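You operate a simulated robot arm through the tools that you are given. There is no shell and no other tool.

You are at the controls of a simulated robot arm. One attempt, no reset.

JOB
Press the yellow cap into the sleeve that stands in the press, then slide the bed out again.
Fine: bed in and guard down before the stroke; the press's blue lever to FREE for it and back to HOLD after; guard up to slide out; leave the other caps, the depth stop and the clamp knob. Where these are worked on the way, their far stop is far enough and under half their travel is too little: clear guard, sliding bed.

Only the result counts: the job must be done as asked and must still hold three seconds after the hand-in. Knocking over, shifting, dropping, spilling or breaking anything else fails it. Lids that push on must go on centred and level and be pressed home; caps that screw on are set level and turned clockwise until they are tight.

ROBOT AND FRAMES
A 6-joint arm with a two-finger gripper, fixed in place. Base frame: the origin is at the foot of the arm, x ahead of it, y to its left, z up. Units: m, degrees, N and s.
Its first joint turns from -166.0 to 166.0 degrees. Payload 2.45 kg.
The tool frame sits at the grasp point between the pads (the TCP): z along the fingers, y along the line on which they close. The tips reach 0.02 m beyond it. The gripper opens to 0.14 m. The gripper's body begins 0.168 m behind the TCP.
Orientation is that of the tool frame in the base frame, as a unit quaternion [x, y, z, w]. With the fingers straight down and closing along the base's y, the tool's x points along the base's -x, its y along +y and its z along -z.

CONTROLS
- The arm moves only by the tool play_rows. Its arguments are lists of equal length, an entry for each row: "dr": the turn, a rotation vector about the tool's x, y, z in units of 4 degrees (1.0 is 4 degrees), a list of three; "dp": the shift along the tool's x, y, z in units of 30 mm (1.0 is 30 mm), a list of three; "fingers": the finger opening in m, from 0 to 0.14. In form: {"dr": [[ax, ay, az], ...], "dp": [[dx, dy, dz], ...], "fingers": [fingers, ...]}. A call has 1 to 20 rows; each row shifts and turns the commanded pose from where the row before left it, along the tool's axes as they then stand. A call with a number of a shift or a turn outside -1 to 1 is refused whole. Each row takes 0.2 s and may step no farther than 0.05 m and 8.6 degrees from the row before; otherwise, or with a gripper value out of range, the whole call is refused. A pose out of reach is approached as far as the arm can. The call stops where the force on the tool passes 90 N (or 10 N more than at its start, if that is more) or the arm is blocked; 0.2 s more then pass. Each finger travels about 0.045 m/s and halts on what it meets, pressing with about 39 N; the grip force reading is that of the motor and also rises with nothing between the fingers. The clock runs only during rows and for 0.2 s after the last one: add rows that do not move to give the fingers time. It gives the time, the measured TCP pose, the force on the tool (base axes), the opening and the grip force at its end, in the units of the frame above (readings bear some noise), with the torque about the TCP (base axes, N m) and any sound that the robot's microphone picked up.
- Cameras (640 x 400 px; columns grow to the right, rows downward): "scene" is fixed at [0.4017, -0.6529, 1.6324]; the picture's right is [0.84, -0.54, 0.00], its down [-0.25, -0.39, -0.89] and it looks along [0.48, 0.75, -0.46] (base axes); focal length 309 px, centre (320, 200). "wrist" rides on the gripper at [0.078, 0.011, -0.209] in the tool frame; the picture's right is [-0.14, 0.99, 0.00], its down [-0.92, -0.13, -0.37] and it looks along [-0.37, -0.05, 0.93] (tool axes); focal length 280 px, centre (320, 200). There is no depth. A picture from a camera that has moved, and an enlarged one, comes with that camera's place and axes in the base frame and with its lens. The place of the scene camera against the robot may be out by one fixed shift of up to 0.025 m in any direction.
- capture(camera): a new picture of that camera. The clock stands still meanwhile.
- enlarge(camera, box): a new picture of the part [left, top, right, bottom] of that camera's present view, enlarged. The clock stands still meanwhile.
- finish_job(): hands the job in; it is judged then, once.

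Nothing tells you positions but the pictures and the camera data. Unless the task says otherwise, let go and move clear before handing in.

The tools are called after "Emit:" by a JSON object that holds its "op" and its "data". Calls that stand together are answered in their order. play_rows: Moves the arm, as the interface text tells. Its arguments: {"type":"object","properties":{"dr":{"type":"array"},"dp":{"type":"array"},"fingers":{"type":"array"}},"required":["dr","dp","fingers"]} The other tools are called the same way: capture (camera) takes a picture; enlarge (camera, box) takes an enlarged picture of a part of a camera's view; finish_job () hands the job in.

At the start:

```text
time: 0.0
ee_pos: [0.5605, -0.0833, 1.4683]
orientation: [-0.001, 1.0, 0.0, 0.0]
force: [-0.9, 0.0, 0.8]
torque: [0.02, -0.03, 0.01]
finger_gap: 0.1403
grip_force: 0.0
```

scene: 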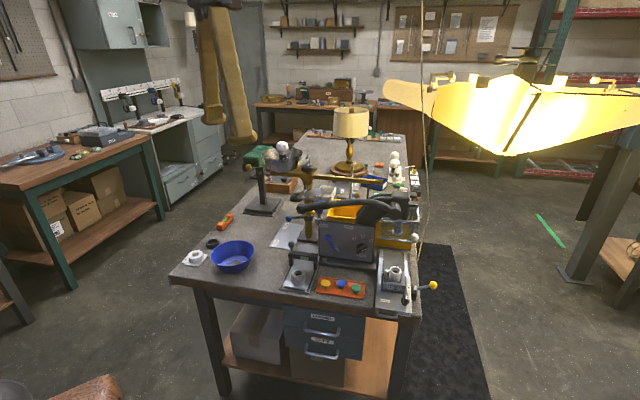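
wrist: 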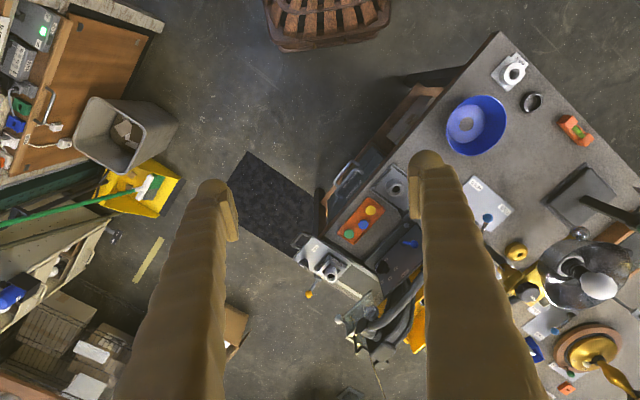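

I see a workbench with a press-like machine, a tray of coloured caps and a sleeve on a bed. I'll enlarge the pictures to find the press, guard, levers and caps.

Emit:
{"op": "enlarge", "data": {"camera": "scene", "box": [260, 180, 450, 310]}}

Emit:
{"op": "enlarge", "data": {"camera": "wrist", "box": [280, 140, 480, 360]}}

Emit:
{"op": "enlarge", "data": {"camera": "scene", "box": [160, 120, 440, 320]}}

```text
3.08 times, centred on (355, 245) of scene
camera zoom: at [0.4017, -0.6529, 1.6324], right [0.84, -0.54, 0.0], down [-0.25, -0.39, -0.89], along [0.48, 0.75, -0.46], focal length 951 px, centre (212, 62)
```

zoom: 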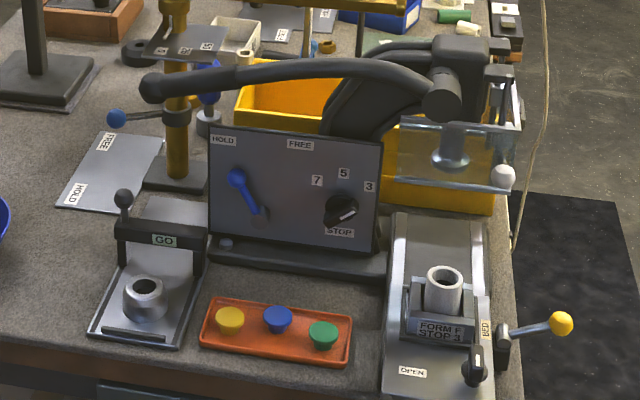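

```text
1.82 times, centred on (380, 250) of wrist
camera zoom: at [0.4817, -0.0722, 1.6784], right [0.14, 0.99, 0.0], down [0.92, -0.13, 0.37], along [0.37, -0.05, -0.93], focal length 510 px, centre (211, 109)
```

zoom: 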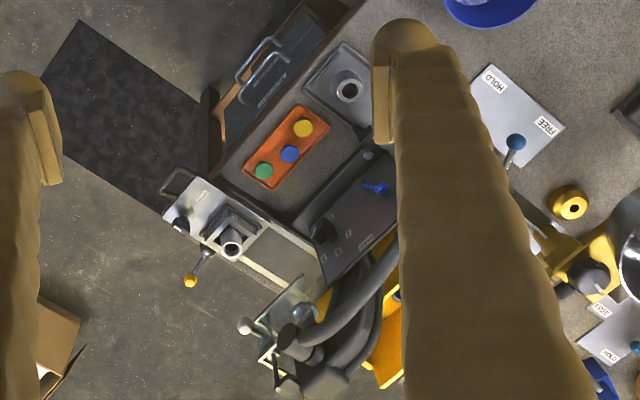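

```text
2.00 times, centred on (300, 220) of scene
camera zoom: at [0.4017, -0.6529, 1.6324], right [0.84, -0.54, 0.0], down [-0.25, -0.39, -0.89], along [0.48, 0.75, -0.46], focal length 618 px, centre (360, 160)
```

zoom: 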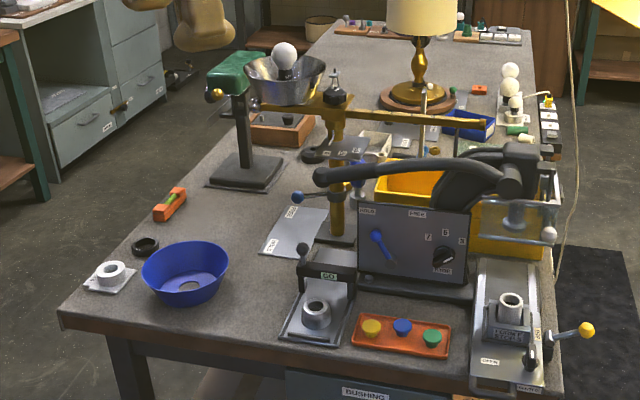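

The bench is turned roughly 45° to the base. The press bed with the sleeve is at about (1.04, -0.11), and the yellow cap at about (0.87, 0.04, 0.86). I'll bring the wrist camera closer for a better look.

Emit:
{"op": "play_rows", "data": {"dr": [[0, 0, 0], [0, 0, 0], [0, 0, 0], [0, 0, 0], [0, 0, 0]], "dp": [[-0.6, -0.3, 0.8], [-0.6, -0.3, 0.8], [-0.6, -0.3, 0.8], [-0.6, -0.3, 0.8], [-0.6, -0.3, 0.8]], "fingers": [0.14, 0.14, 0.14, 0.14, 0.14]}}

Emit:
{"op": "capture", "data": {"camera": "wrist"}}

Emit:
{"op": "capture", "data": {"camera": "scene"}}

```text
time: 1.2
ee_pos: [0.6513, -0.1271, 1.35]
orientation: [0.0, 1.0, 0.0, -0.001]
force: [0.0, -0.2, 1.2]
torque: [0.0, 0.03, 0.01]
finger_gap: 0.14
grip_force: 0.0
```

```text
taken
camera wrist: at [0.5723, -0.1173, 1.5586], right [0.14, 0.99, 0.0], down [0.92, -0.13, 0.37], along [0.37, -0.05, -0.93], focal length 280 px, centre (320, 200)
```

wrist: 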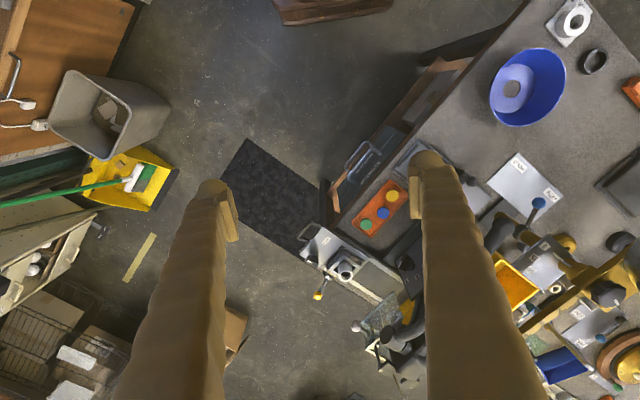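

```text
taken
```

scene: 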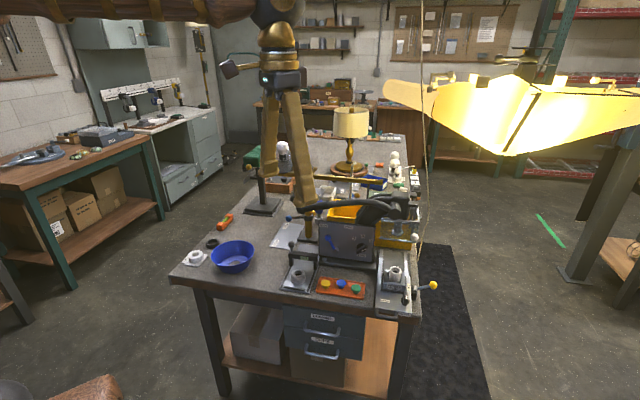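

The way is clear so far. I'll go further forward and down, then yaw the tool about 45° to face the press squarely.

Emit:
{"op": "play_rows", "data": {"dr": [[0, 0, 0], [0, 0, 0], [0, 0, 0], [0, 0, 0], [0, 0, 0], [0, 0, -0.94], [0, 0, -0.94], [0, 0, -0.94], [0, 0, -0.94], [0, 0, -0.94], [0, 0, -0.94], [0, 0, -0.94], [0, 0, -0.94], [0, 0, -0.94], [0, 0, -0.94], [0, 0, -0.94], [0, 0, -0.94]], "dp": [[-1, 0, 0.5], [-1, 0, 0.5], [-1, 0, 0.5], [-1, 0, 0.5], [-1, 0, 0.5], [0, 0, 0], [0, 0, 0], [0, 0, 0], [0, 0, 0], [0, 0, 0], [0, 0, 0], [0, 0, 0], [0, 0, 0], [0, 0, 0], [0, 0, 0], [0, 0, 0], [0, 0, 0]], "fingers": [0.14, 0.14, 0.14, 0.14, 0.14, 0.14, 0.14, 0.14, 0.14, 0.14, 0.14, 0.14, 0.14, 0.14, 0.14, 0.14, 0.14]}}

Emit:
{"op": "capture", "data": {"camera": "wrist"}}

Emit:
{"op": "capture", "data": {"camera": "scene"}}

```text
time: 4.8
ee_pos: [0.7994, -0.128, 1.2735]
orientation: [-0.384, 0.923, 0.0, -0.001]
force: [-0.5, -0.1, 0.1]
torque: [0.02, 0.03, 0.0]
finger_gap: 0.1402
grip_force: 0.1
```

```text
taken
camera wrist: at [0.737, -0.1759, 1.4834], right [-0.61, 0.8, 0.0], down [0.74, 0.56, 0.37], along [0.29, 0.22, -0.93], focal length 280 px, centre (320, 200)
```

wrist: 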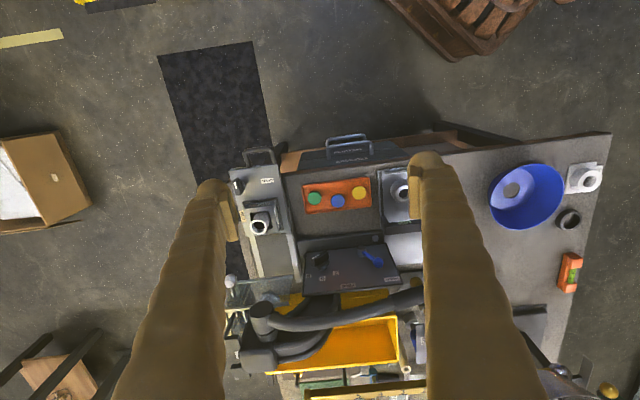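

```text
taken
```

scene: 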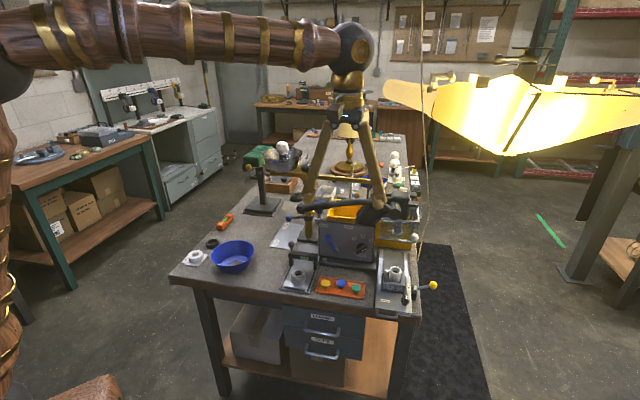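

The camera now faces the press from the operator's side, with the picture's top toward the operator. I'll enlarge it for detail.

Emit:
{"op": "enlarge", "data": {"camera": "wrist", "box": [210, 130, 430, 270]}}

Emit:
{"op": "enlarge", "data": {"camera": "wrist", "box": [210, 240, 430, 400]}}

Emit:
{"op": "enlarge", "data": {"camera": "scene", "box": [360, 180, 450, 320]}}

Emit:
{"op": "enlarge", "data": {"camera": "scene", "box": [270, 180, 390, 310]}}

```text
2.86 times, centred on (320, 200) of wrist
camera zoom: at [0.737, -0.1759, 1.4834], right [-0.61, 0.8, 0.0], down [0.74, 0.56, 0.37], along [0.29, 0.22, -0.93], focal length 801 px, centre (320, 200)
```

zoom: 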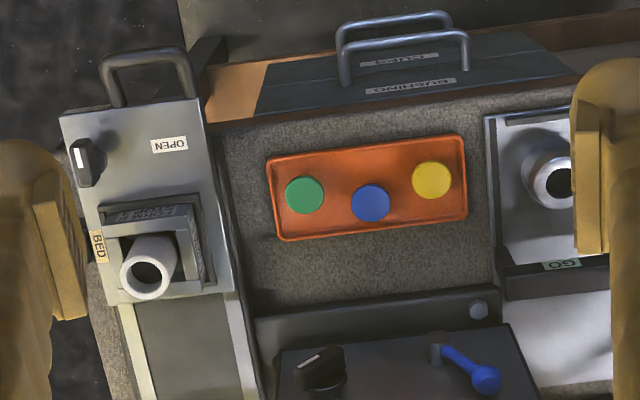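

```text
2.50 times, centred on (320, 320) of wrist
camera zoom: at [0.737, -0.1759, 1.4834], right [-0.61, 0.8, 0.0], down [0.74, 0.56, 0.37], along [0.29, 0.22, -0.93], focal length 701 px, centre (320, -100)
```

zoom: 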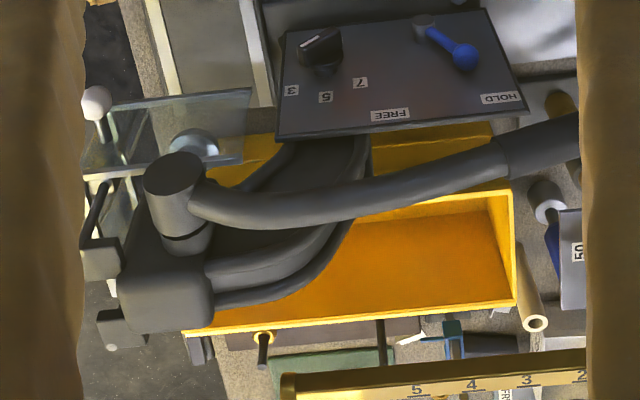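

```text
2.86 times, centred on (405, 250) of scene
camera zoom: at [0.4017, -0.6529, 1.6324], right [0.84, -0.54, 0.0], down [-0.25, -0.39, -0.89], along [0.48, 0.75, -0.46], focal length 883 px, centre (77, 57)
```

zoom: 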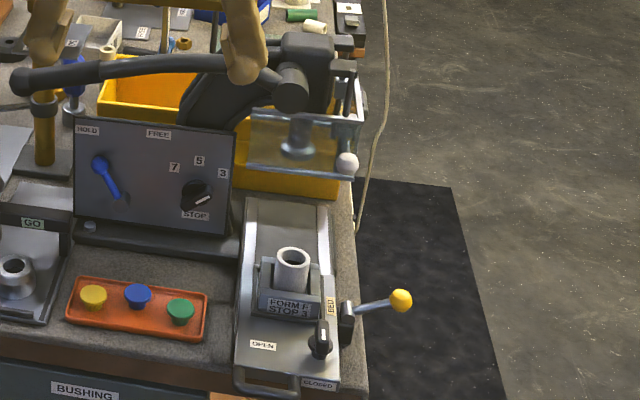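

```text
3.08 times, centred on (330, 245) of scene
camera zoom: at [0.4017, -0.6529, 1.6324], right [0.84, -0.54, 0.0], down [-0.25, -0.39, -0.89], along [0.48, 0.75, -0.46], focal length 951 px, centre (289, 62)
```

zoom: 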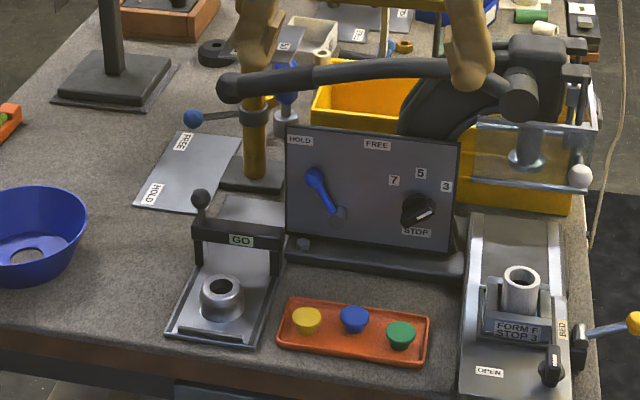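

The bed holds the sleeve, a black clamp knob and a loop handle, and it slides back along rails under the ram, where a clear guard with a white knob hangs. I'll move in for a closer look at the bed.

Emit:
{"op": "play_rows", "data": {"dr": [[0, 0, 0], [0, 0, 0], [0, 0, 0], [0, 0, 0], [0, 0, 0], [0, 0, 0]], "dp": [[-0.524, -0.795, 0.85], [-0.524, -0.795, 0.85], [-0.524, -0.795, 0.85], [-0.524, -0.795, 0.85], [-0.524, -0.795, 0.85], [-0.524, -0.795, 0.85]], "fingers": [0.14, 0.14, 0.14, 0.14, 0.14, 0.14]}}

Emit:
{"op": "capture", "data": {"camera": "wrist"}}

Emit:
{"op": "enlarge", "data": {"camera": "wrist", "box": [200, 100, 440, 250]}}

Emit:
{"op": "enlarge", "data": {"camera": "wrist", "box": [200, 250, 440, 400]}}

Emit:
{"op": "capture", "data": {"camera": "scene"}}

```text
time: 6.2
ee_pos: [0.9686, -0.1619, 1.1224]
orientation: [-0.384, 0.923, 0.0, 0.0]
force: [-0.6, -0.5, 0.0]
torque: [0.0, -0.04, -0.01]
finger_gap: 0.14
grip_force: 0.1
```

```text
taken
camera wrist: at [0.9053, -0.2105, 1.3301], right [-0.6, 0.8, 0.0], down [0.74, 0.56, 0.37], along [0.29, 0.22, -0.93], focal length 280 px, centre (320, 200)
```

wrist: 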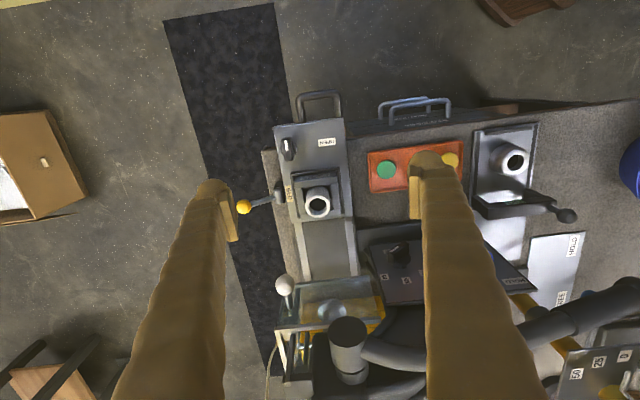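

```text
2.67 times, centred on (320, 175) of wrist
camera zoom: at [0.9053, -0.2105, 1.3301], right [-0.6, 0.8, 0.0], down [0.74, 0.56, 0.37], along [0.29, 0.22, -0.93], focal length 748 px, centre (320, 267)
```

zoom: 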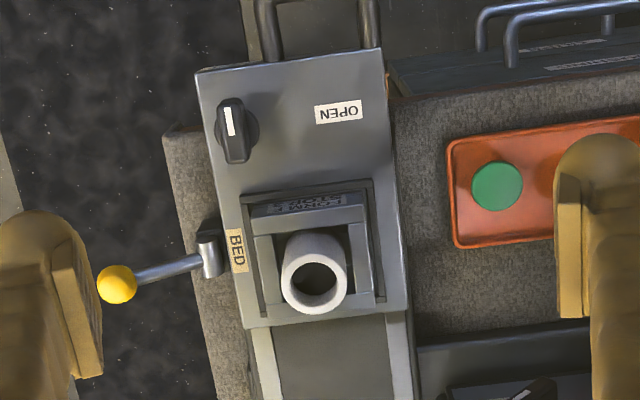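

```text
2.67 times, centred on (320, 325) of wrist
camera zoom: at [0.9053, -0.2105, 1.3301], right [-0.6, 0.8, 0.0], down [0.74, 0.56, 0.37], along [0.29, 0.22, -0.93], focal length 748 px, centre (320, -133)
```

zoom: 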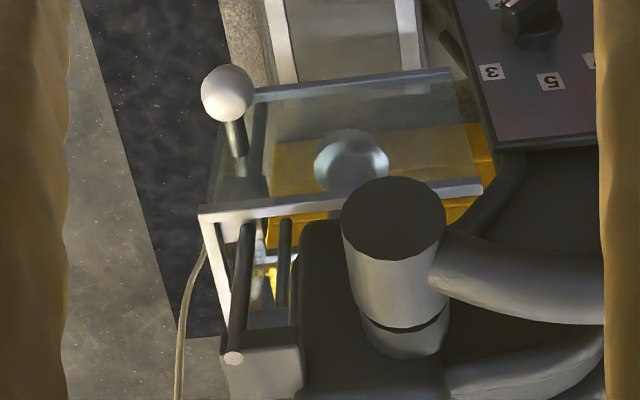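

```text
taken
```

scene: 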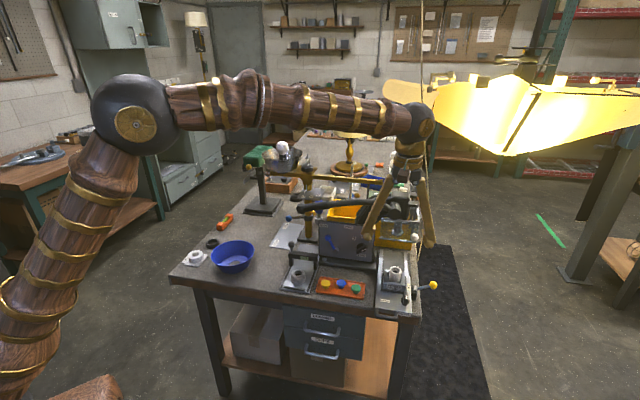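

The press axis runs about 45° in the base frame and the yaw is now lined up with it. Next I'll back off and tilt the camera to look at the guard, ram and panel from the front.

Emit:
{"op": "play_rows", "data": {"dr": [[0, 0, 0], [0, 0, 0], [0, 0, 0], [0, 0, 0], [0, 0, 0], [0, -1, 0], [0, -1, 0], [0, -1, 0], [0, -1, 0], [0, -1, 0], [0, -1, 0], [0, -1, 0], [0, -1, 0], [0, -1, 0], [0, -1, 0]], "dp": [[0.737, 0.383, 0], [0.737, 0.383, 0], [0.737, 0.383, 0], [0.737, 0.383, 0], [0.737, 0.383, 0], [0, 0, 0], [0, 0, 0], [0, 0, 0], [0, 0, 0], [0, 0, 0], [0, 0, 0], [0, 0, 0], [0, 0, 0], [0, 0, 0], [0, 0, 0]], "fingers": [0.14, 0.14, 0.14, 0.14, 0.14, 0.14, 0.14, 0.14, 0.14, 0.14, 0.14, 0.14, 0.14, 0.14, 0.14]}}

Emit:
{"op": "capture", "data": {"camera": "wrist"}}

Emit:
{"op": "enlarge", "data": {"camera": "wrist", "box": [200, 100, 440, 250]}}

Emit:
{"op": "enlarge", "data": {"camera": "wrist", "box": [200, 250, 440, 400]}}

```text
time: 9.4
ee_pos: [0.8483, -0.2006, 1.1215]
orientation: [-0.36, 0.868, 0.131, 0.316]
force: [-0.5, 0.1, -0.1]
torque: [-0.02, -0.02, 0.0]
finger_gap: 0.1399
grip_force: 0.1
```

```text
taken
camera wrist: at [0.7047, -0.3305, 1.2311], right [-0.63, 0.77, 0.09], down [0.42, 0.24, 0.87], along [0.66, 0.59, -0.48], focal length 280 px, centre (320, 200)
```

wrist: 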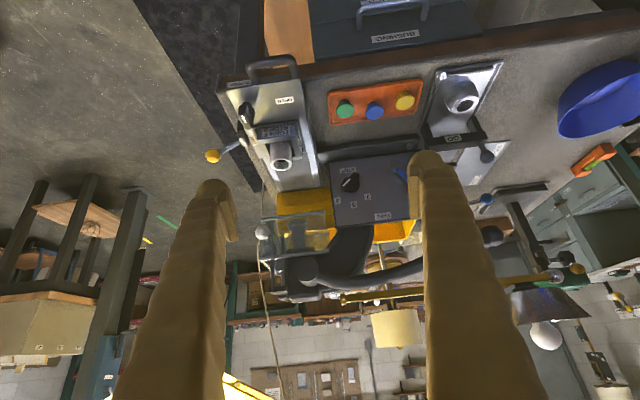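

```text
2.67 times, centred on (320, 175) of wrist
camera zoom: at [0.7047, -0.3305, 1.2311], right [-0.63, 0.77, 0.09], down [0.42, 0.24, 0.87], along [0.66, 0.59, -0.48], focal length 748 px, centre (320, 267)
```

zoom: 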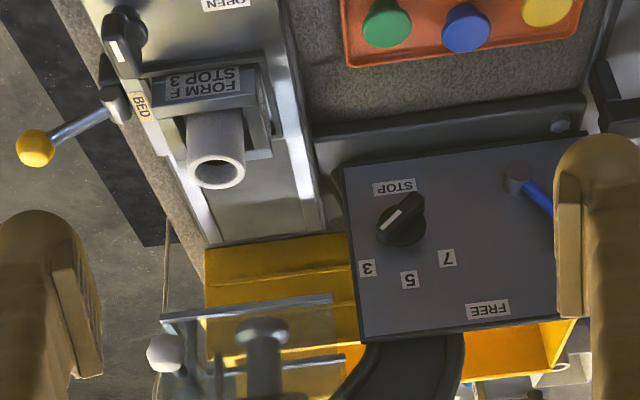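

```text
2.67 times, centred on (320, 325) of wrist
camera zoom: at [0.7047, -0.3305, 1.2311], right [-0.63, 0.77, 0.09], down [0.42, 0.24, 0.87], along [0.66, 0.59, -0.48], focal length 748 px, centre (320, -133)
```

zoom: 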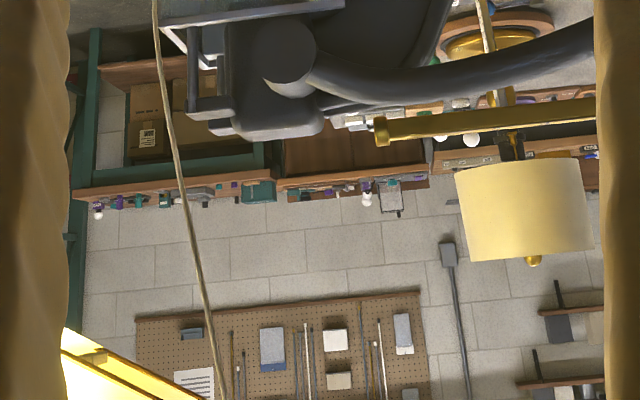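

I can see the panel, guard and ram from the front, upside down in the picture. I'll enlarge the guard and the panel details.

Emit:
{"op": "enlarge", "data": {"camera": "wrist", "box": [245, 190, 365, 310]}}

Emit:
{"op": "enlarge", "data": {"camera": "wrist", "box": [220, 80, 320, 180]}}

Emit:
{"op": "enlarge", "data": {"camera": "wrist", "box": [320, 70, 440, 230]}}

Emit:
{"op": "enlarge", "data": {"camera": "scene", "box": [370, 190, 440, 260]}}

```text
3.33 times, centred on (305, 250) of wrist
camera zoom: at [0.7047, -0.3305, 1.2311], right [-0.63, 0.77, 0.09], down [0.42, 0.24, 0.87], along [0.66, 0.59, -0.48], focal length 935 px, centre (370, 33)
```

zoom: 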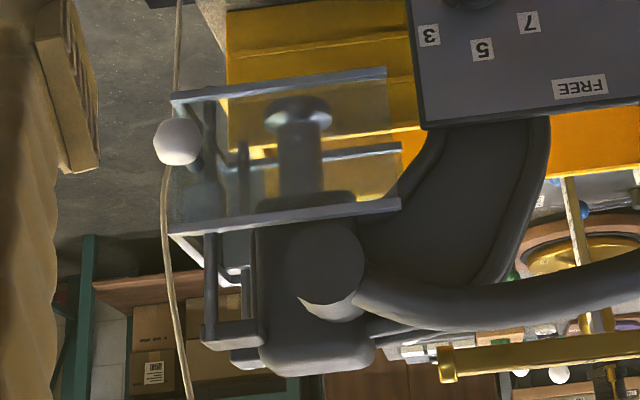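

```text
4.00 times, centred on (270, 130) of wrist
camera zoom: at [0.7047, -0.3305, 1.2311], right [-0.63, 0.77, 0.09], down [0.42, 0.24, 0.87], along [0.66, 0.59, -0.48], focal length 1122 px, centre (520, 480)
```

zoom: 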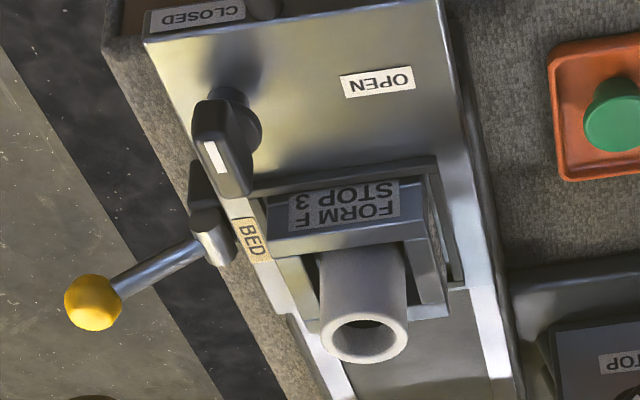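

```text
2.50 times, centred on (380, 150) of wrist
camera zoom: at [0.7047, -0.3305, 1.2311], right [-0.63, 0.77, 0.09], down [0.42, 0.24, 0.87], along [0.66, 0.59, -0.48], focal length 701 px, centre (170, 325)
```

zoom: 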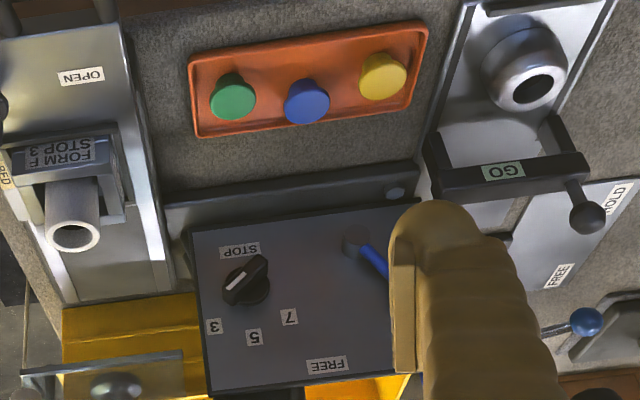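

```text
5.71 times, centred on (405, 225) of scene
camera zoom: at [0.4017, -0.6529, 1.6324], right [0.84, -0.54, 0.0], down [-0.25, -0.39, -0.89], along [0.48, 0.75, -0.46], focal length 1766 px, centre (-166, 57)
```

zoom: 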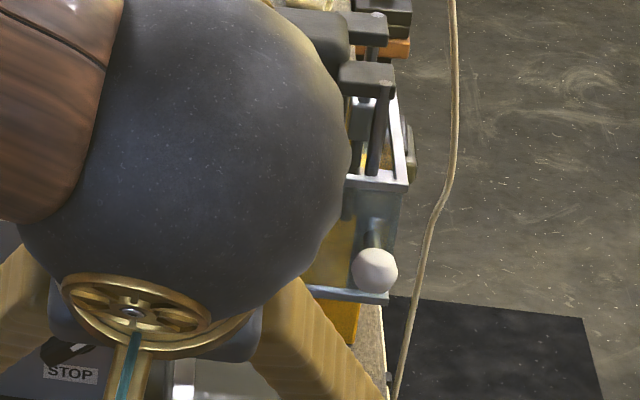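

The guard is a clear box on vertical posts with a white ball at about (1.123, -0.103, 1.036). The bed's yellow ball is at about (1.134, -0.20, 0.894). I'll set the tool upright again and test whether I can reach over the sleeve.

Emit:
{"op": "play_rows", "data": {"dr": [[0, 1, 0], [0, 1, 0], [0, 1, 0], [0, 1, 0], [0, 1, 0], [0, 1, 0], [0, 1, 0], [0, 1, 0], [0, 1, 0], [0, 1, 0], [0, 0, 0], [0, 0, 0], [0, 0, 0], [0, 0, 0], [0, 0, 0], [0, 0, 0], [0, 0, 0], [0, 0, 0]], "dp": [[0, 0, 0], [0, 0, 0], [0, 0, 0], [0, 0, 0], [0, 0, 0], [0, 0, 0], [0, 0, 0], [0, 0, 0], [0, 0, 0], [0, 0, 0], [-0.914, -0.345, 0.286], [-0.914, -0.345, 0.286], [-0.914, -0.345, 0.286], [-0.914, -0.345, 0.286], [-0.914, -0.345, 0.286], [-0.914, -0.345, 0.286], [-0.914, -0.345, 0.286], [0, 0, 0]], "fingers": [0.06, 0.06, 0.06, 0.06, 0.06, 0.06, 0.06, 0.06, 0.06, 0.06, 0.06, 0.06, 0.06, 0.06, 0.06, 0.06, 0.06, 0.06]}}

Emit:
{"op": "capture", "data": {"camera": "wrist"}}

Emit:
{"op": "capture", "data": {"camera": "scene"}}

```text
time: 13.2
ee_pos: [1.0369, -0.1151, 1.0604]
orientation: [-0.384, 0.923, 0.0, 0.0]
force: [-0.1, 0.0, 0.1]
torque: [0.01, -0.03, 0.02]
finger_gap: 0.0601
grip_force: 0.0
```

```text
taken
camera wrist: at [0.974, -0.163, 1.2699], right [-0.6, 0.8, 0.0], down [0.74, 0.56, 0.37], along [0.29, 0.22, -0.93], focal length 280 px, centre (320, 200)
```

wrist: 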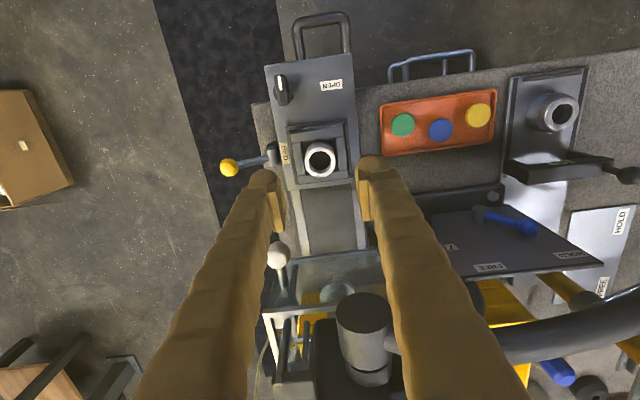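

```text
taken
```

scene: 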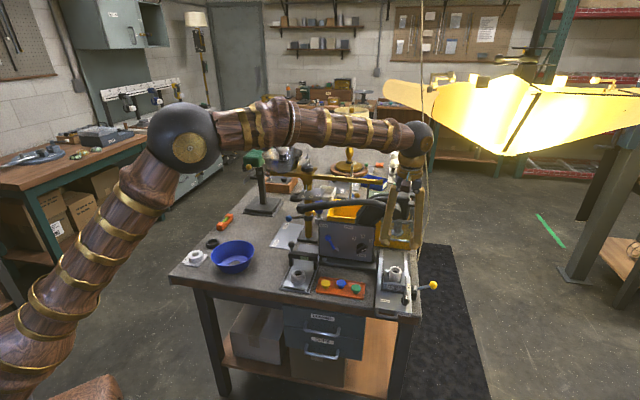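

Reach over the sleeve is fine with the tool vertical. I put the sleeve top at about (1.032, -0.1175, 0.948) and the yellow cap top at about (0.865, 0.042, 0.849). I'll move above the yellow cap for a close look.

Emit:
{"op": "play_rows", "data": {"dr": [[0, 0, 0], [0, 0, 0], [0, 0, 0], [0, 0, 0], [0, 0, 0], [0, 0, 0], [0, 0, 0], [0, 0, 0], [0, 0, 0]], "dp": [[0.041, 0.97, 0.375], [0.041, 0.97, 0.375], [0.041, 0.97, 0.375], [0.041, 0.97, 0.375], [0.041, 0.97, 0.375], [0.041, 0.97, 0.375], [0.041, 0.97, 0.375], [0.041, 0.97, 0.375], [0, 0, 0]], "fingers": [0.06, 0.08, 0.1, 0.12, 0.14, 0.14, 0.14, 0.14, 0.14]}}

Emit:
{"op": "capture", "data": {"camera": "wrist"}}

Emit:
{"op": "enlarge", "data": {"camera": "wrist", "box": [240, 110, 420, 230]}}

Emit:
{"op": "enlarge", "data": {"camera": "scene", "box": [310, 270, 380, 310]}}

```text
time: 15.2
ee_pos: [0.8639, 0.0418, 0.9705]
orientation: [-0.384, 0.924, 0.0, 0.001]
force: [-0.1, 0.1, 0.1]
torque: [0.07, 0.02, 0.01]
finger_gap: 0.1399
grip_force: 0.1
```

```text
taken
camera wrist: at [0.8009, -0.0053, 1.1804], right [-0.6, 0.8, 0.0], down [0.74, 0.56, 0.37], along [0.29, 0.22, -0.93], focal length 280 px, centre (320, 200)
```

wrist: 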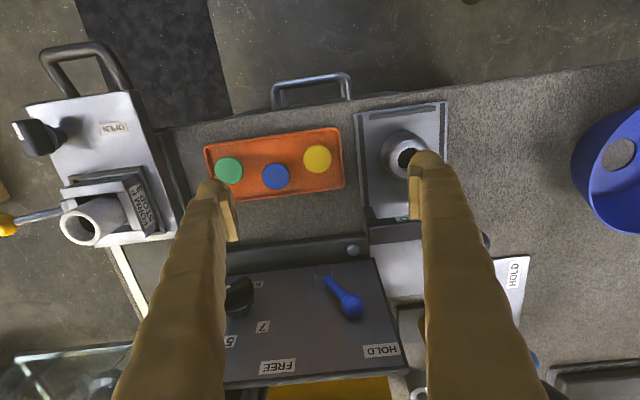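

```text
3.33 times, centred on (330, 170) of wrist
camera zoom: at [0.8009, -0.0053, 1.1804], right [-0.6, 0.8, 0.0], down [0.74, 0.56, 0.37], along [0.29, 0.22, -0.93], focal length 935 px, centre (287, 300)
```

zoom: 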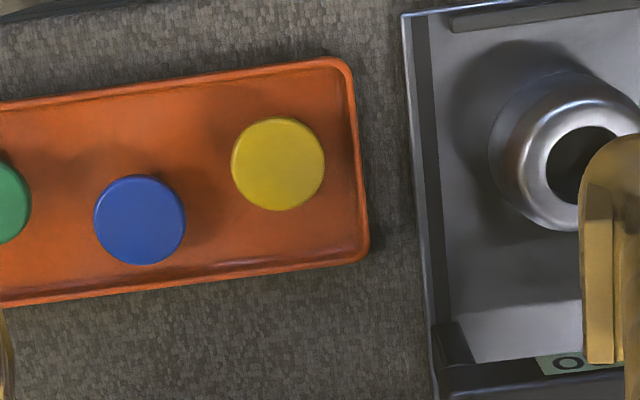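

```text
9.14 times, centred on (345, 290) of scene
camera zoom: at [0.4017, -0.6529, 1.6324], right [0.84, -0.54, 0.0], down [-0.25, -0.39, -0.89], along [0.48, 0.75, -0.46], focal length 2826 px, centre (91, -623)
```

zoom: 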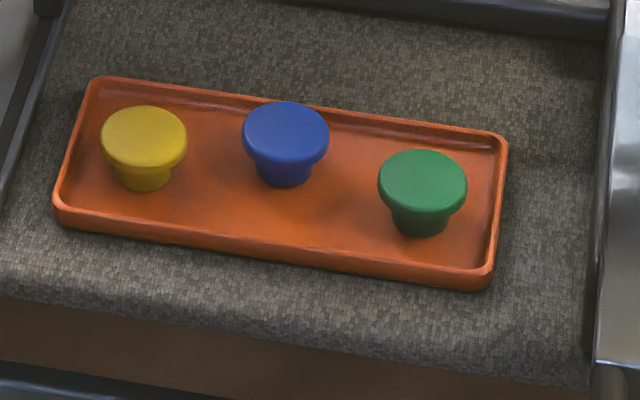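

The caps are mushroom shaped: a flange about 34 mm wide on a narrower plug, with the top near z 0.850 and the tray rim near 0.833. I'll turn the tool so the fingers close along base y, clear of the blue cap, and come down for a centring look.

Emit:
{"op": "play_rows", "data": {"dr": [[0, 0, 0.942], [0, 0, 0.942], [0, 0, 0.942], [0, 0, 0.942], [0, 0, 0.942], [0, 0, 0.942], [0, 0, 0.942], [0, 0, 0.942], [0, 0, 0.942], [0, 0, 0.942], [0, 0, 0.942], [0, 0, 0.942], [0, 0, 0], [0, 0, 0]], "dp": [[0, 0, 0], [0, 0, 0], [0, 0, 0], [0, 0, 0], [0, 0, 0], [0, 0, 0], [0, 0, 0], [0, 0, 0], [0, 0, 0], [0, 0, 0], [0, 0, 0], [0, 0, 0], [-0.05, -0.03, 0.8], [-0.05, -0.03, 0.8]], "fingers": [0.05, 0.05, 0.05, 0.05, 0.05, 0.05, 0.05, 0.05, 0.05, 0.05, 0.05, 0.05, 0.05, 0.05]}}

Emit:
{"op": "capture", "data": {"camera": "wrist"}}

Emit:
{"op": "enlarge", "data": {"camera": "wrist", "box": [240, 110, 420, 230]}}

```text
time: 18.2
ee_pos: [0.8679, 0.0399, 0.9228]
orientation: [0.001, 1.0, 0.0, 0.0]
force: [0.3, -0.9, 0.0]
torque: [0.02, -0.02, 0.0]
finger_gap: 0.0499
grip_force: 0.1
```

```text
taken
camera wrist: at [0.7887, 0.0514, 1.1323], right [0.14, 0.99, 0.0], down [0.92, -0.13, 0.37], along [0.37, -0.05, -0.93], focal length 280 px, centre (320, 200)
```

wrist: 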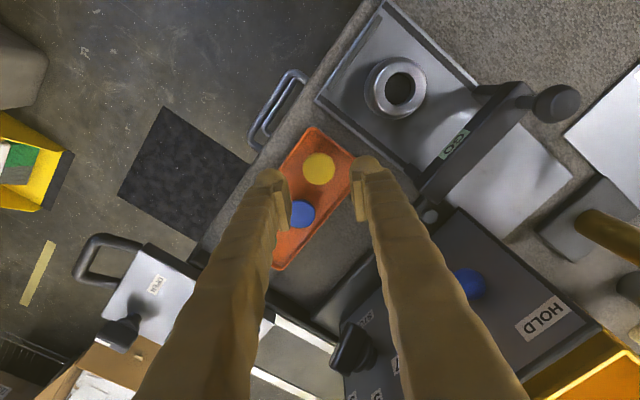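

```text
3.33 times, centred on (330, 170) of wrist
camera zoom: at [0.7887, 0.0514, 1.1323], right [0.14, 0.99, 0.0], down [0.92, -0.13, 0.37], along [0.37, -0.05, -0.93], focal length 935 px, centre (287, 300)
```

zoom: 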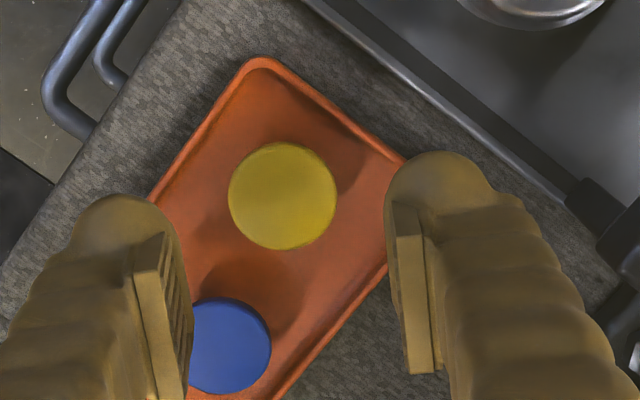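

The cap sits almost exactly under the grasp point. I'll correct 1.5 mm and descend to just above the flange before grasping.

Emit:
{"op": "play_rows", "data": {"dr": [[0, 0, 0], [0, 0, 0], [0, 0, 0]], "dp": [[0.03, -0.05, 0.6], [0, 0, 0.6], [0, 0, 0.3]], "fingers": [0.05, 0.05, 0.05]}}

Emit:
{"op": "capture", "data": {"camera": "wrist"}}

Emit:
{"op": "enlarge", "data": {"camera": "wrist", "box": [240, 130, 400, 230]}}

Emit:
{"op": "enlarge", "data": {"camera": "scene", "box": [300, 250, 390, 310]}}

```text
time: 19.0
ee_pos: [0.8656, 0.0389, 0.8772]
orientation: [0.001, 1.0, 0.0, 0.0]
force: [0.2, 0.3, -0.4]
torque: [0.0, 0.02, 0.0]
finger_gap: 0.0498
grip_force: 0.1
```

```text
taken
camera wrist: at [0.7875, 0.0503, 1.0872], right [0.14, 0.99, 0.0], down [0.92, -0.13, 0.37], along [0.36, -0.05, -0.93], focal length 280 px, centre (320, 200)
```

wrist: 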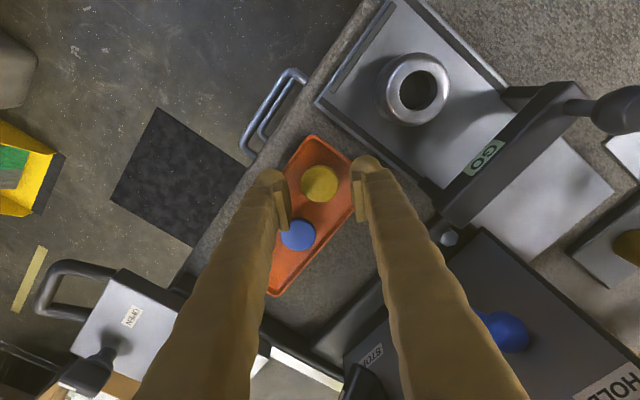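

```text
4.00 times, centred on (320, 180) of wrist
camera zoom: at [0.7875, 0.0503, 1.0872], right [0.14, 0.99, 0.0], down [0.92, -0.13, 0.37], along [0.36, -0.05, -0.93], focal length 1122 px, centre (320, 280)
```

zoom: 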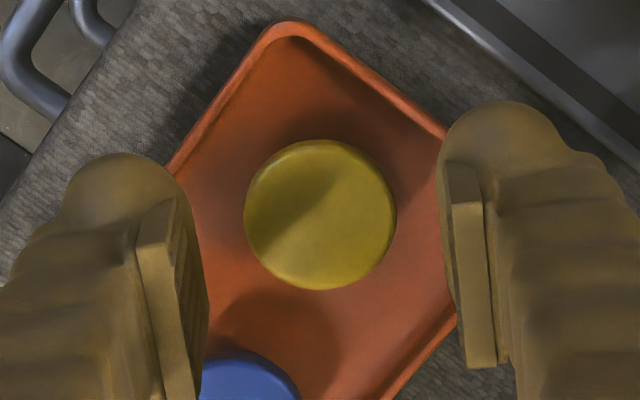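

```text
6.67 times, centred on (345, 280) of scene
camera zoom: at [0.4017, -0.6529, 1.6324], right [0.84, -0.54, 0.0], down [-0.25, -0.39, -0.89], along [0.48, 0.75, -0.46], focal length 2061 px, centre (153, -333)
```

zoom: 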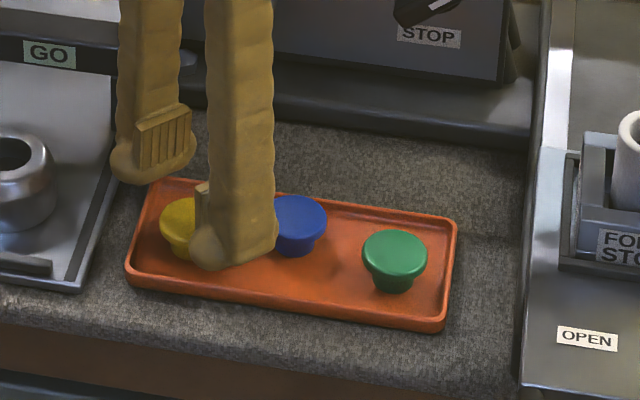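

The fingers straddle the yellow cap cleanly. I'll drop 20 mm so the pads sit on the flange, with tips just above the tray rim, and close.

Emit:
{"op": "play_rows", "data": {"dr": [[0, 0, 0], [0, 0, 0]], "dp": [[-0.03, 0, 0.4], [0, 0, 0.27]], "fingers": [0.05, 0.05]}}

Emit:
{"op": "enlarge", "data": {"camera": "scene", "box": [300, 250, 390, 310]}}

```text
time: 19.6
ee_pos: [0.8657, 0.0395, 0.8597]
orientation: [0.001, 1.0, 0.0, 0.001]
force: [-9.0, -1.2, 30.7]
torque: [-0.05, 0.44, -0.12]
finger_gap: 0.0499
grip_force: 0.0
```

```text
6.67 times, centred on (345, 280) of scene
camera zoom: at [0.4017, -0.6529, 1.6324], right [0.84, -0.54, 0.0], down [-0.25, -0.39, -0.89], along [0.48, 0.75, -0.46], focal length 2061 px, centre (153, -333)
```

zoom: 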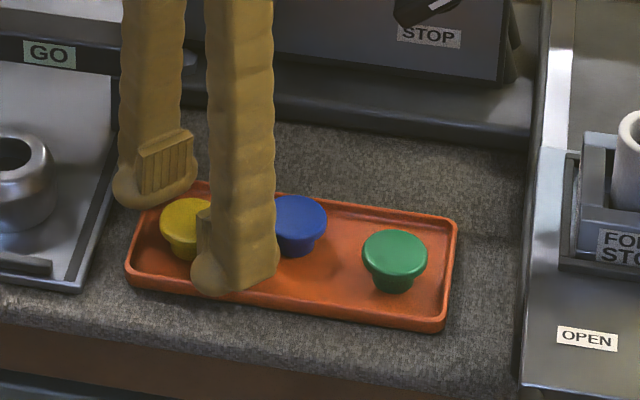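

The tips touched the tray rim, with 30 N showing. I'll raise about 5 mm so they clear it, check the force is gone, then close on the flange.

Emit:
{"op": "play_rows", "data": {"dr": [[0, 0, 0], [0, 0, 0]], "dp": [[0, 0, -0.16], [0, 0, 0]], "fingers": [0.05, 0.05]}}

```text
time: 20.2
ee_pos: [0.8666, 0.04, 0.8627]
orientation: [0.002, 1.0, 0.0, -0.001]
force: [0.6, -0.1, -0.4]
torque: [-0.02, 0.01, 0.01]
finger_gap: 0.0499
grip_force: 0.1
```

Emit:
{"op": "play_rows", "data": {"dr": [[0, 0, 0], [0, 0, 0], [0, 0, 0], [0, 0, 0], [0, 0, 0]], "dp": [[0, 0, 0], [0, 0, 0], [0, 0, 0], [0, 0, 0], [0, 0, 0]], "fingers": [0.042, 0.036, 0.03, 0.025, 0.025]}}

Emit:
{"op": "enlarge", "data": {"camera": "wrist", "box": [240, 130, 400, 230]}}

Emit:
{"op": "enlarge", "data": {"camera": "scene", "box": [300, 250, 390, 310]}}

```text
time: 21.4
ee_pos: [0.8676, 0.0386, 0.8616]
orientation: [0.001, 1.0, 0.0, 0.0]
force: [-1.0, 0.2, 0.1]
torque: [0.02, 0.0, 0.02]
finger_gap: 0.0304
grip_force: 39.5
```

```text
4.00 times, centred on (320, 180) of wrist
camera zoom: at [0.7886, 0.0501, 1.0725], right [0.14, 0.99, 0.0], down [0.92, -0.13, 0.37], along [0.36, -0.05, -0.93], focal length 1122 px, centre (320, 280)
```

zoom: 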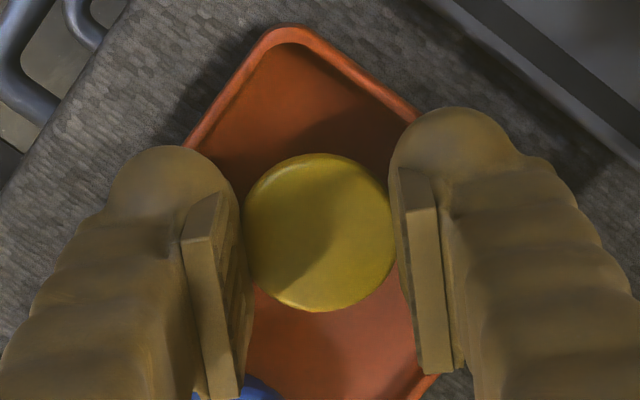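

```text
6.67 times, centred on (345, 280) of scene
camera zoom: at [0.4017, -0.6529, 1.6324], right [0.84, -0.54, 0.0], down [-0.25, -0.39, -0.89], along [0.48, 0.75, -0.46], focal length 2061 px, centre (153, -333)
```

zoom: 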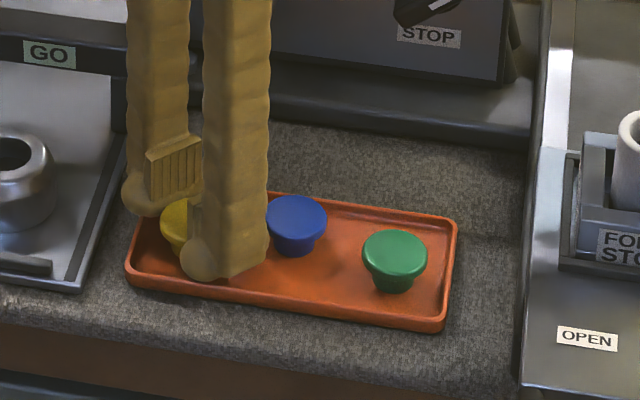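

The gripper holds something 30 mm wide at full grip force, consistent with the flange. I'll lift and check.

Emit:
{"op": "play_rows", "data": {"dr": [[0, 0, 0], [0, 0, 0], [0, 0, 0], [0, 0, 0], [0, 0, 0]], "dp": [[0, 0, -0.3], [0, 0, -0.5], [0, 0, -0.7], [0, 0, -0.7], [0, 0, -0.7]], "fingers": [0.025, 0.025, 0.025, 0.025, 0.025]}}

Emit:
{"op": "enlarge", "data": {"camera": "wrist", "box": [240, 130, 400, 230]}}

Emit:
{"op": "enlarge", "data": {"camera": "scene", "box": [300, 240, 390, 300]}}

```text
time: 22.6
ee_pos: [0.8658, 0.0387, 0.9493]
orientation: [0.0, 1.0, 0.0, 0.0]
force: [0.1, -0.4, -0.7]
torque: [-0.02, 0.02, -0.01]
finger_gap: 0.0302
grip_force: 38.9
```

```text
4.00 times, centred on (320, 180) of wrist
camera zoom: at [0.7881, 0.0502, 1.1591], right [0.14, 0.99, 0.0], down [0.92, -0.13, 0.37], along [0.36, -0.05, -0.93], focal length 1122 px, centre (320, 280)
```

zoom: 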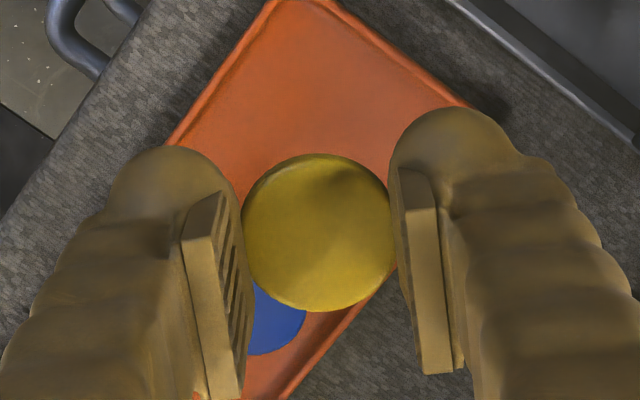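

```text
6.67 times, centred on (345, 270) of scene
camera zoom: at [0.4017, -0.6529, 1.6324], right [0.84, -0.54, 0.0], down [-0.25, -0.39, -0.89], along [0.48, 0.75, -0.46], focal length 2061 px, centre (153, -267)
```

zoom: 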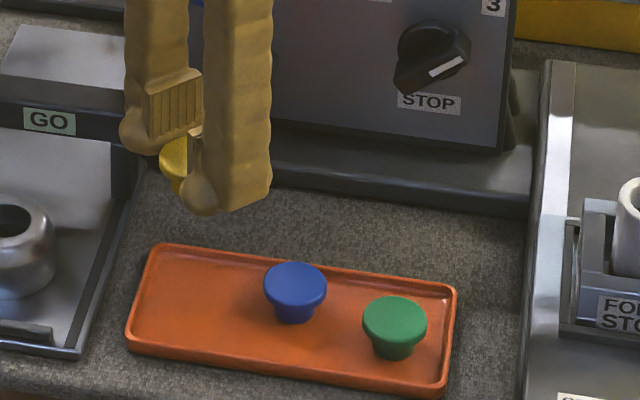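

The yellow cap is held centred and level. I'll raise it, yaw to line up with the press, and carry it over to the sleeve.

Emit:
{"op": "play_rows", "data": {"dr": [[0, 0, -0.942], [0, 0, -0.942], [0, 0, -0.942], [0, 0, -0.942], [0, 0, -0.942], [0, 0, -0.942], [0, 0, -0.942], [0, 0, -0.942], [0, 0, -0.942], [0, 0, -0.942], [0, 0, -0.942], [0, 0, -0.942], [0, 0, 0], [0, 0, 0], [0, 0, 0], [0, 0, 0], [0, 0, 0], [0, 0, 0], [0, 0, 0], [0, 0, 0]], "dp": [[0, 0, -0.92], [0, 0, -0.92], [0, 0, -0.92], [0, 0, -0.92], [0, 0, 0], [0, 0, 0], [0, 0, 0], [0, 0, 0], [0, 0, 0], [0, 0, 0], [0, 0, 0], [0, 0, 0], [-0.029, -0.95, 0], [-0.029, -0.95, 0], [-0.029, -0.95, 0], [-0.029, -0.95, 0], [-0.029, -0.95, 0], [-0.029, -0.95, 0], [-0.029, -0.95, 0], [-0.029, -0.95, 0]], "fingers": [0.025, 0.025, 0.025, 0.025, 0.025, 0.025, 0.025, 0.025, 0.025, 0.025, 0.025, 0.025, 0.025, 0.025, 0.025, 0.025, 0.025, 0.025, 0.025, 0.025]}}

Emit:
{"op": "capture", "data": {"camera": "wrist"}}

Emit:
{"op": "enlarge", "data": {"camera": "wrist", "box": [240, 100, 400, 220]}}

Emit:
{"op": "enlarge", "data": {"camera": "scene", "box": [350, 220, 440, 300]}}

```text
time: 26.8
ee_pos: [1.0341, -0.1161, 1.0614]
orientation: [-0.384, 0.923, 0.0, 0.001]
force: [0.5, 0.0, 0.1]
torque: [-0.06, 0.0, 0.01]
finger_gap: 0.0303
grip_force: 39.3
```

```text
taken
camera wrist: at [0.9703, -0.164, 1.2706], right [-0.6, 0.8, 0.0], down [0.74, 0.56, 0.37], along [0.29, 0.22, -0.93], focal length 280 px, centre (320, 200)
```

wrist: 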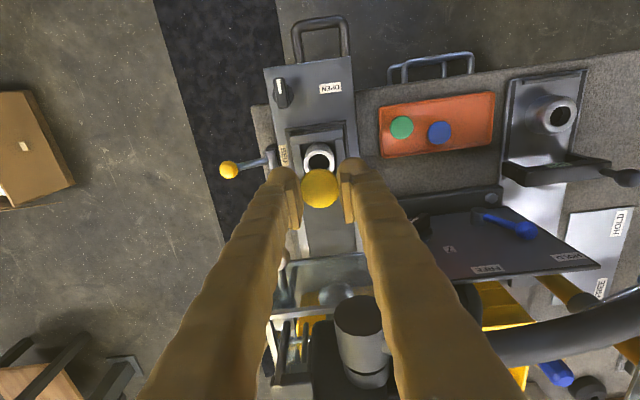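

```text
3.33 times, centred on (320, 160) of wrist
camera zoom: at [0.9703, -0.164, 1.2706], right [-0.6, 0.8, 0.0], down [0.74, 0.56, 0.37], along [0.29, 0.22, -0.93], focal length 935 px, centre (320, 333)
```

zoom: 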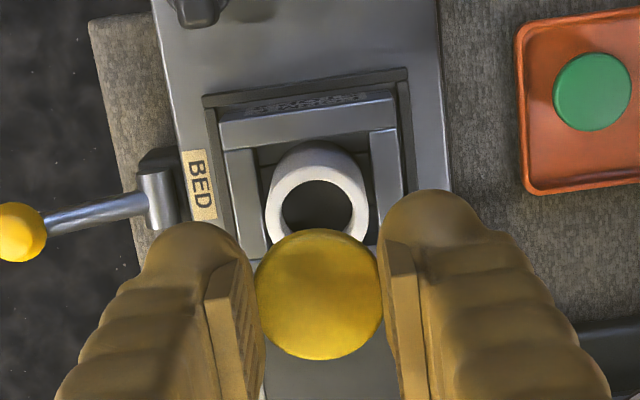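

```text
5.00 times, centred on (395, 260) of scene
camera zoom: at [0.4017, -0.6529, 1.6324], right [0.84, -0.54, 0.0], down [-0.25, -0.39, -0.89], along [0.48, 0.75, -0.46], focal length 1546 px, centre (-55, -100)
```

zoom: 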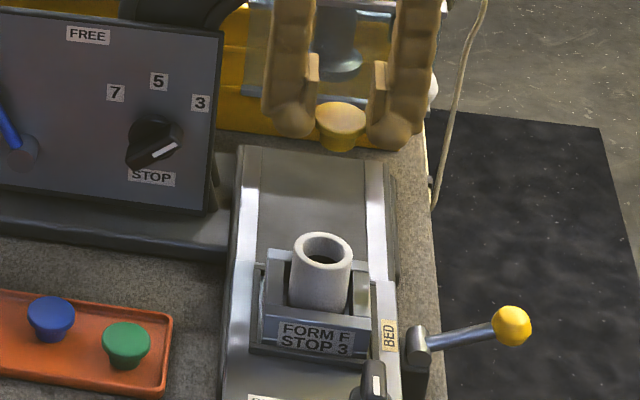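

The cap is above the sleeve, but it hides part of the sleeve's ring. I'll shift 30 mm back to see the whole ring and measure its centre.

Emit:
{"op": "play_rows", "data": {"dr": [[0, 0, 0], [0, 0, 0]], "dp": [[-0.9, 0, 0], [0, 0, 0]], "fingers": [0.025, 0.025]}}

Emit:
{"op": "enlarge", "data": {"camera": "wrist", "box": [260, 90, 380, 210]}}

```text
time: 27.4
ee_pos: [1.0526, -0.098, 1.0597]
orientation: [-0.384, 0.923, -0.001, 0.0]
force: [0.4, -0.6, -0.2]
torque: [0.0, 0.05, 0.01]
finger_gap: 0.0304
grip_force: 38.9
```

```text
3.33 times, centred on (320, 150) of wrist
camera zoom: at [0.9897, -0.1456, 1.2695], right [-0.6, 0.8, 0.0], down [0.74, 0.56, 0.37], along [0.29, 0.22, -0.93], focal length 935 px, centre (320, 367)
```

zoom: 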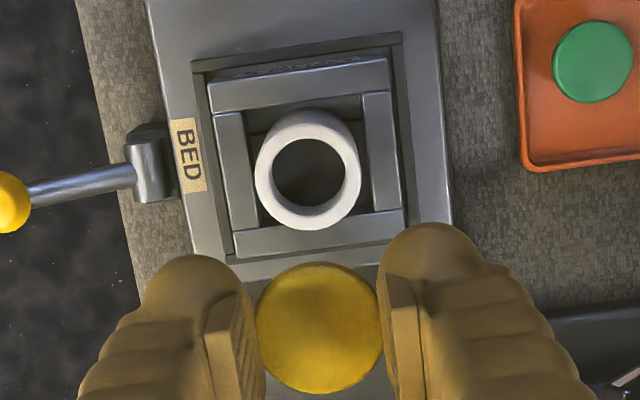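

I now have the whole ring: the sleeve centre is at about (1.0405, -0.1126) with its top near z 0.940. I'll shift over it and come down partway to check the alignment.

Emit:
{"op": "play_rows", "data": {"dr": [[0, 0, 0], [0, 0, 0], [0, 0, 0], [0, 0, 0]], "dp": [[0.63, -0.057, 0.5], [0, 0, 0.8], [0, 0, 0.8], [0, 0, 0]], "fingers": [0.025, 0.025, 0.025, 0.025]}}

Emit:
{"op": "enlarge", "data": {"camera": "wrist", "box": [260, 100, 380, 220]}}

Emit:
{"op": "enlarge", "data": {"camera": "scene", "box": [360, 230, 430, 290]}}

```text
time: 28.4
ee_pos: [1.0417, -0.1128, 0.996]
orientation: [-0.384, 0.924, 0.0, 0.001]
force: [0.7, -0.4, 0.6]
torque: [-0.01, 0.01, 0.01]
finger_gap: 0.0304
grip_force: 39.5
```

```text
3.33 times, centred on (320, 160) of wrist
camera zoom: at [0.9774, -0.1599, 1.2058], right [-0.6, 0.8, 0.0], down [0.74, 0.56, 0.37], along [0.29, 0.22, -0.93], focal length 935 px, centre (320, 333)
```

zoom: 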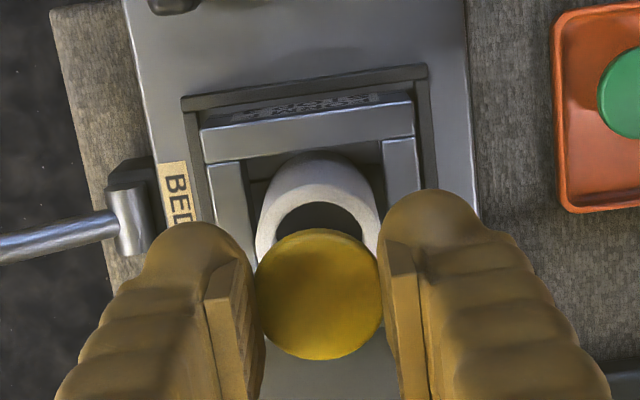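

```text
6.67 times, centred on (395, 260) of scene
camera zoom: at [0.4017, -0.6529, 1.6324], right [0.84, -0.54, 0.0], down [-0.25, -0.39, -0.89], along [0.48, 0.75, -0.46], focal length 2061 px, centre (-180, -200)
```

zoom: 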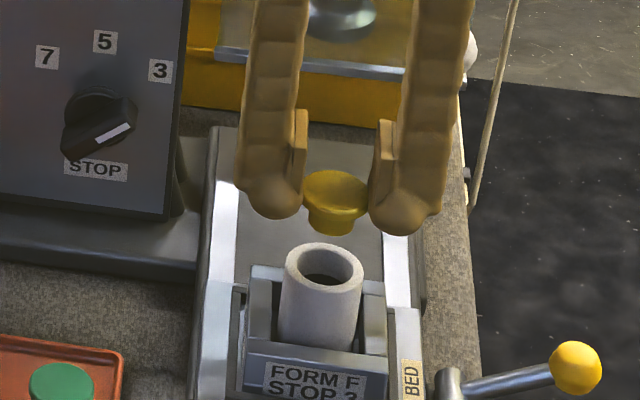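

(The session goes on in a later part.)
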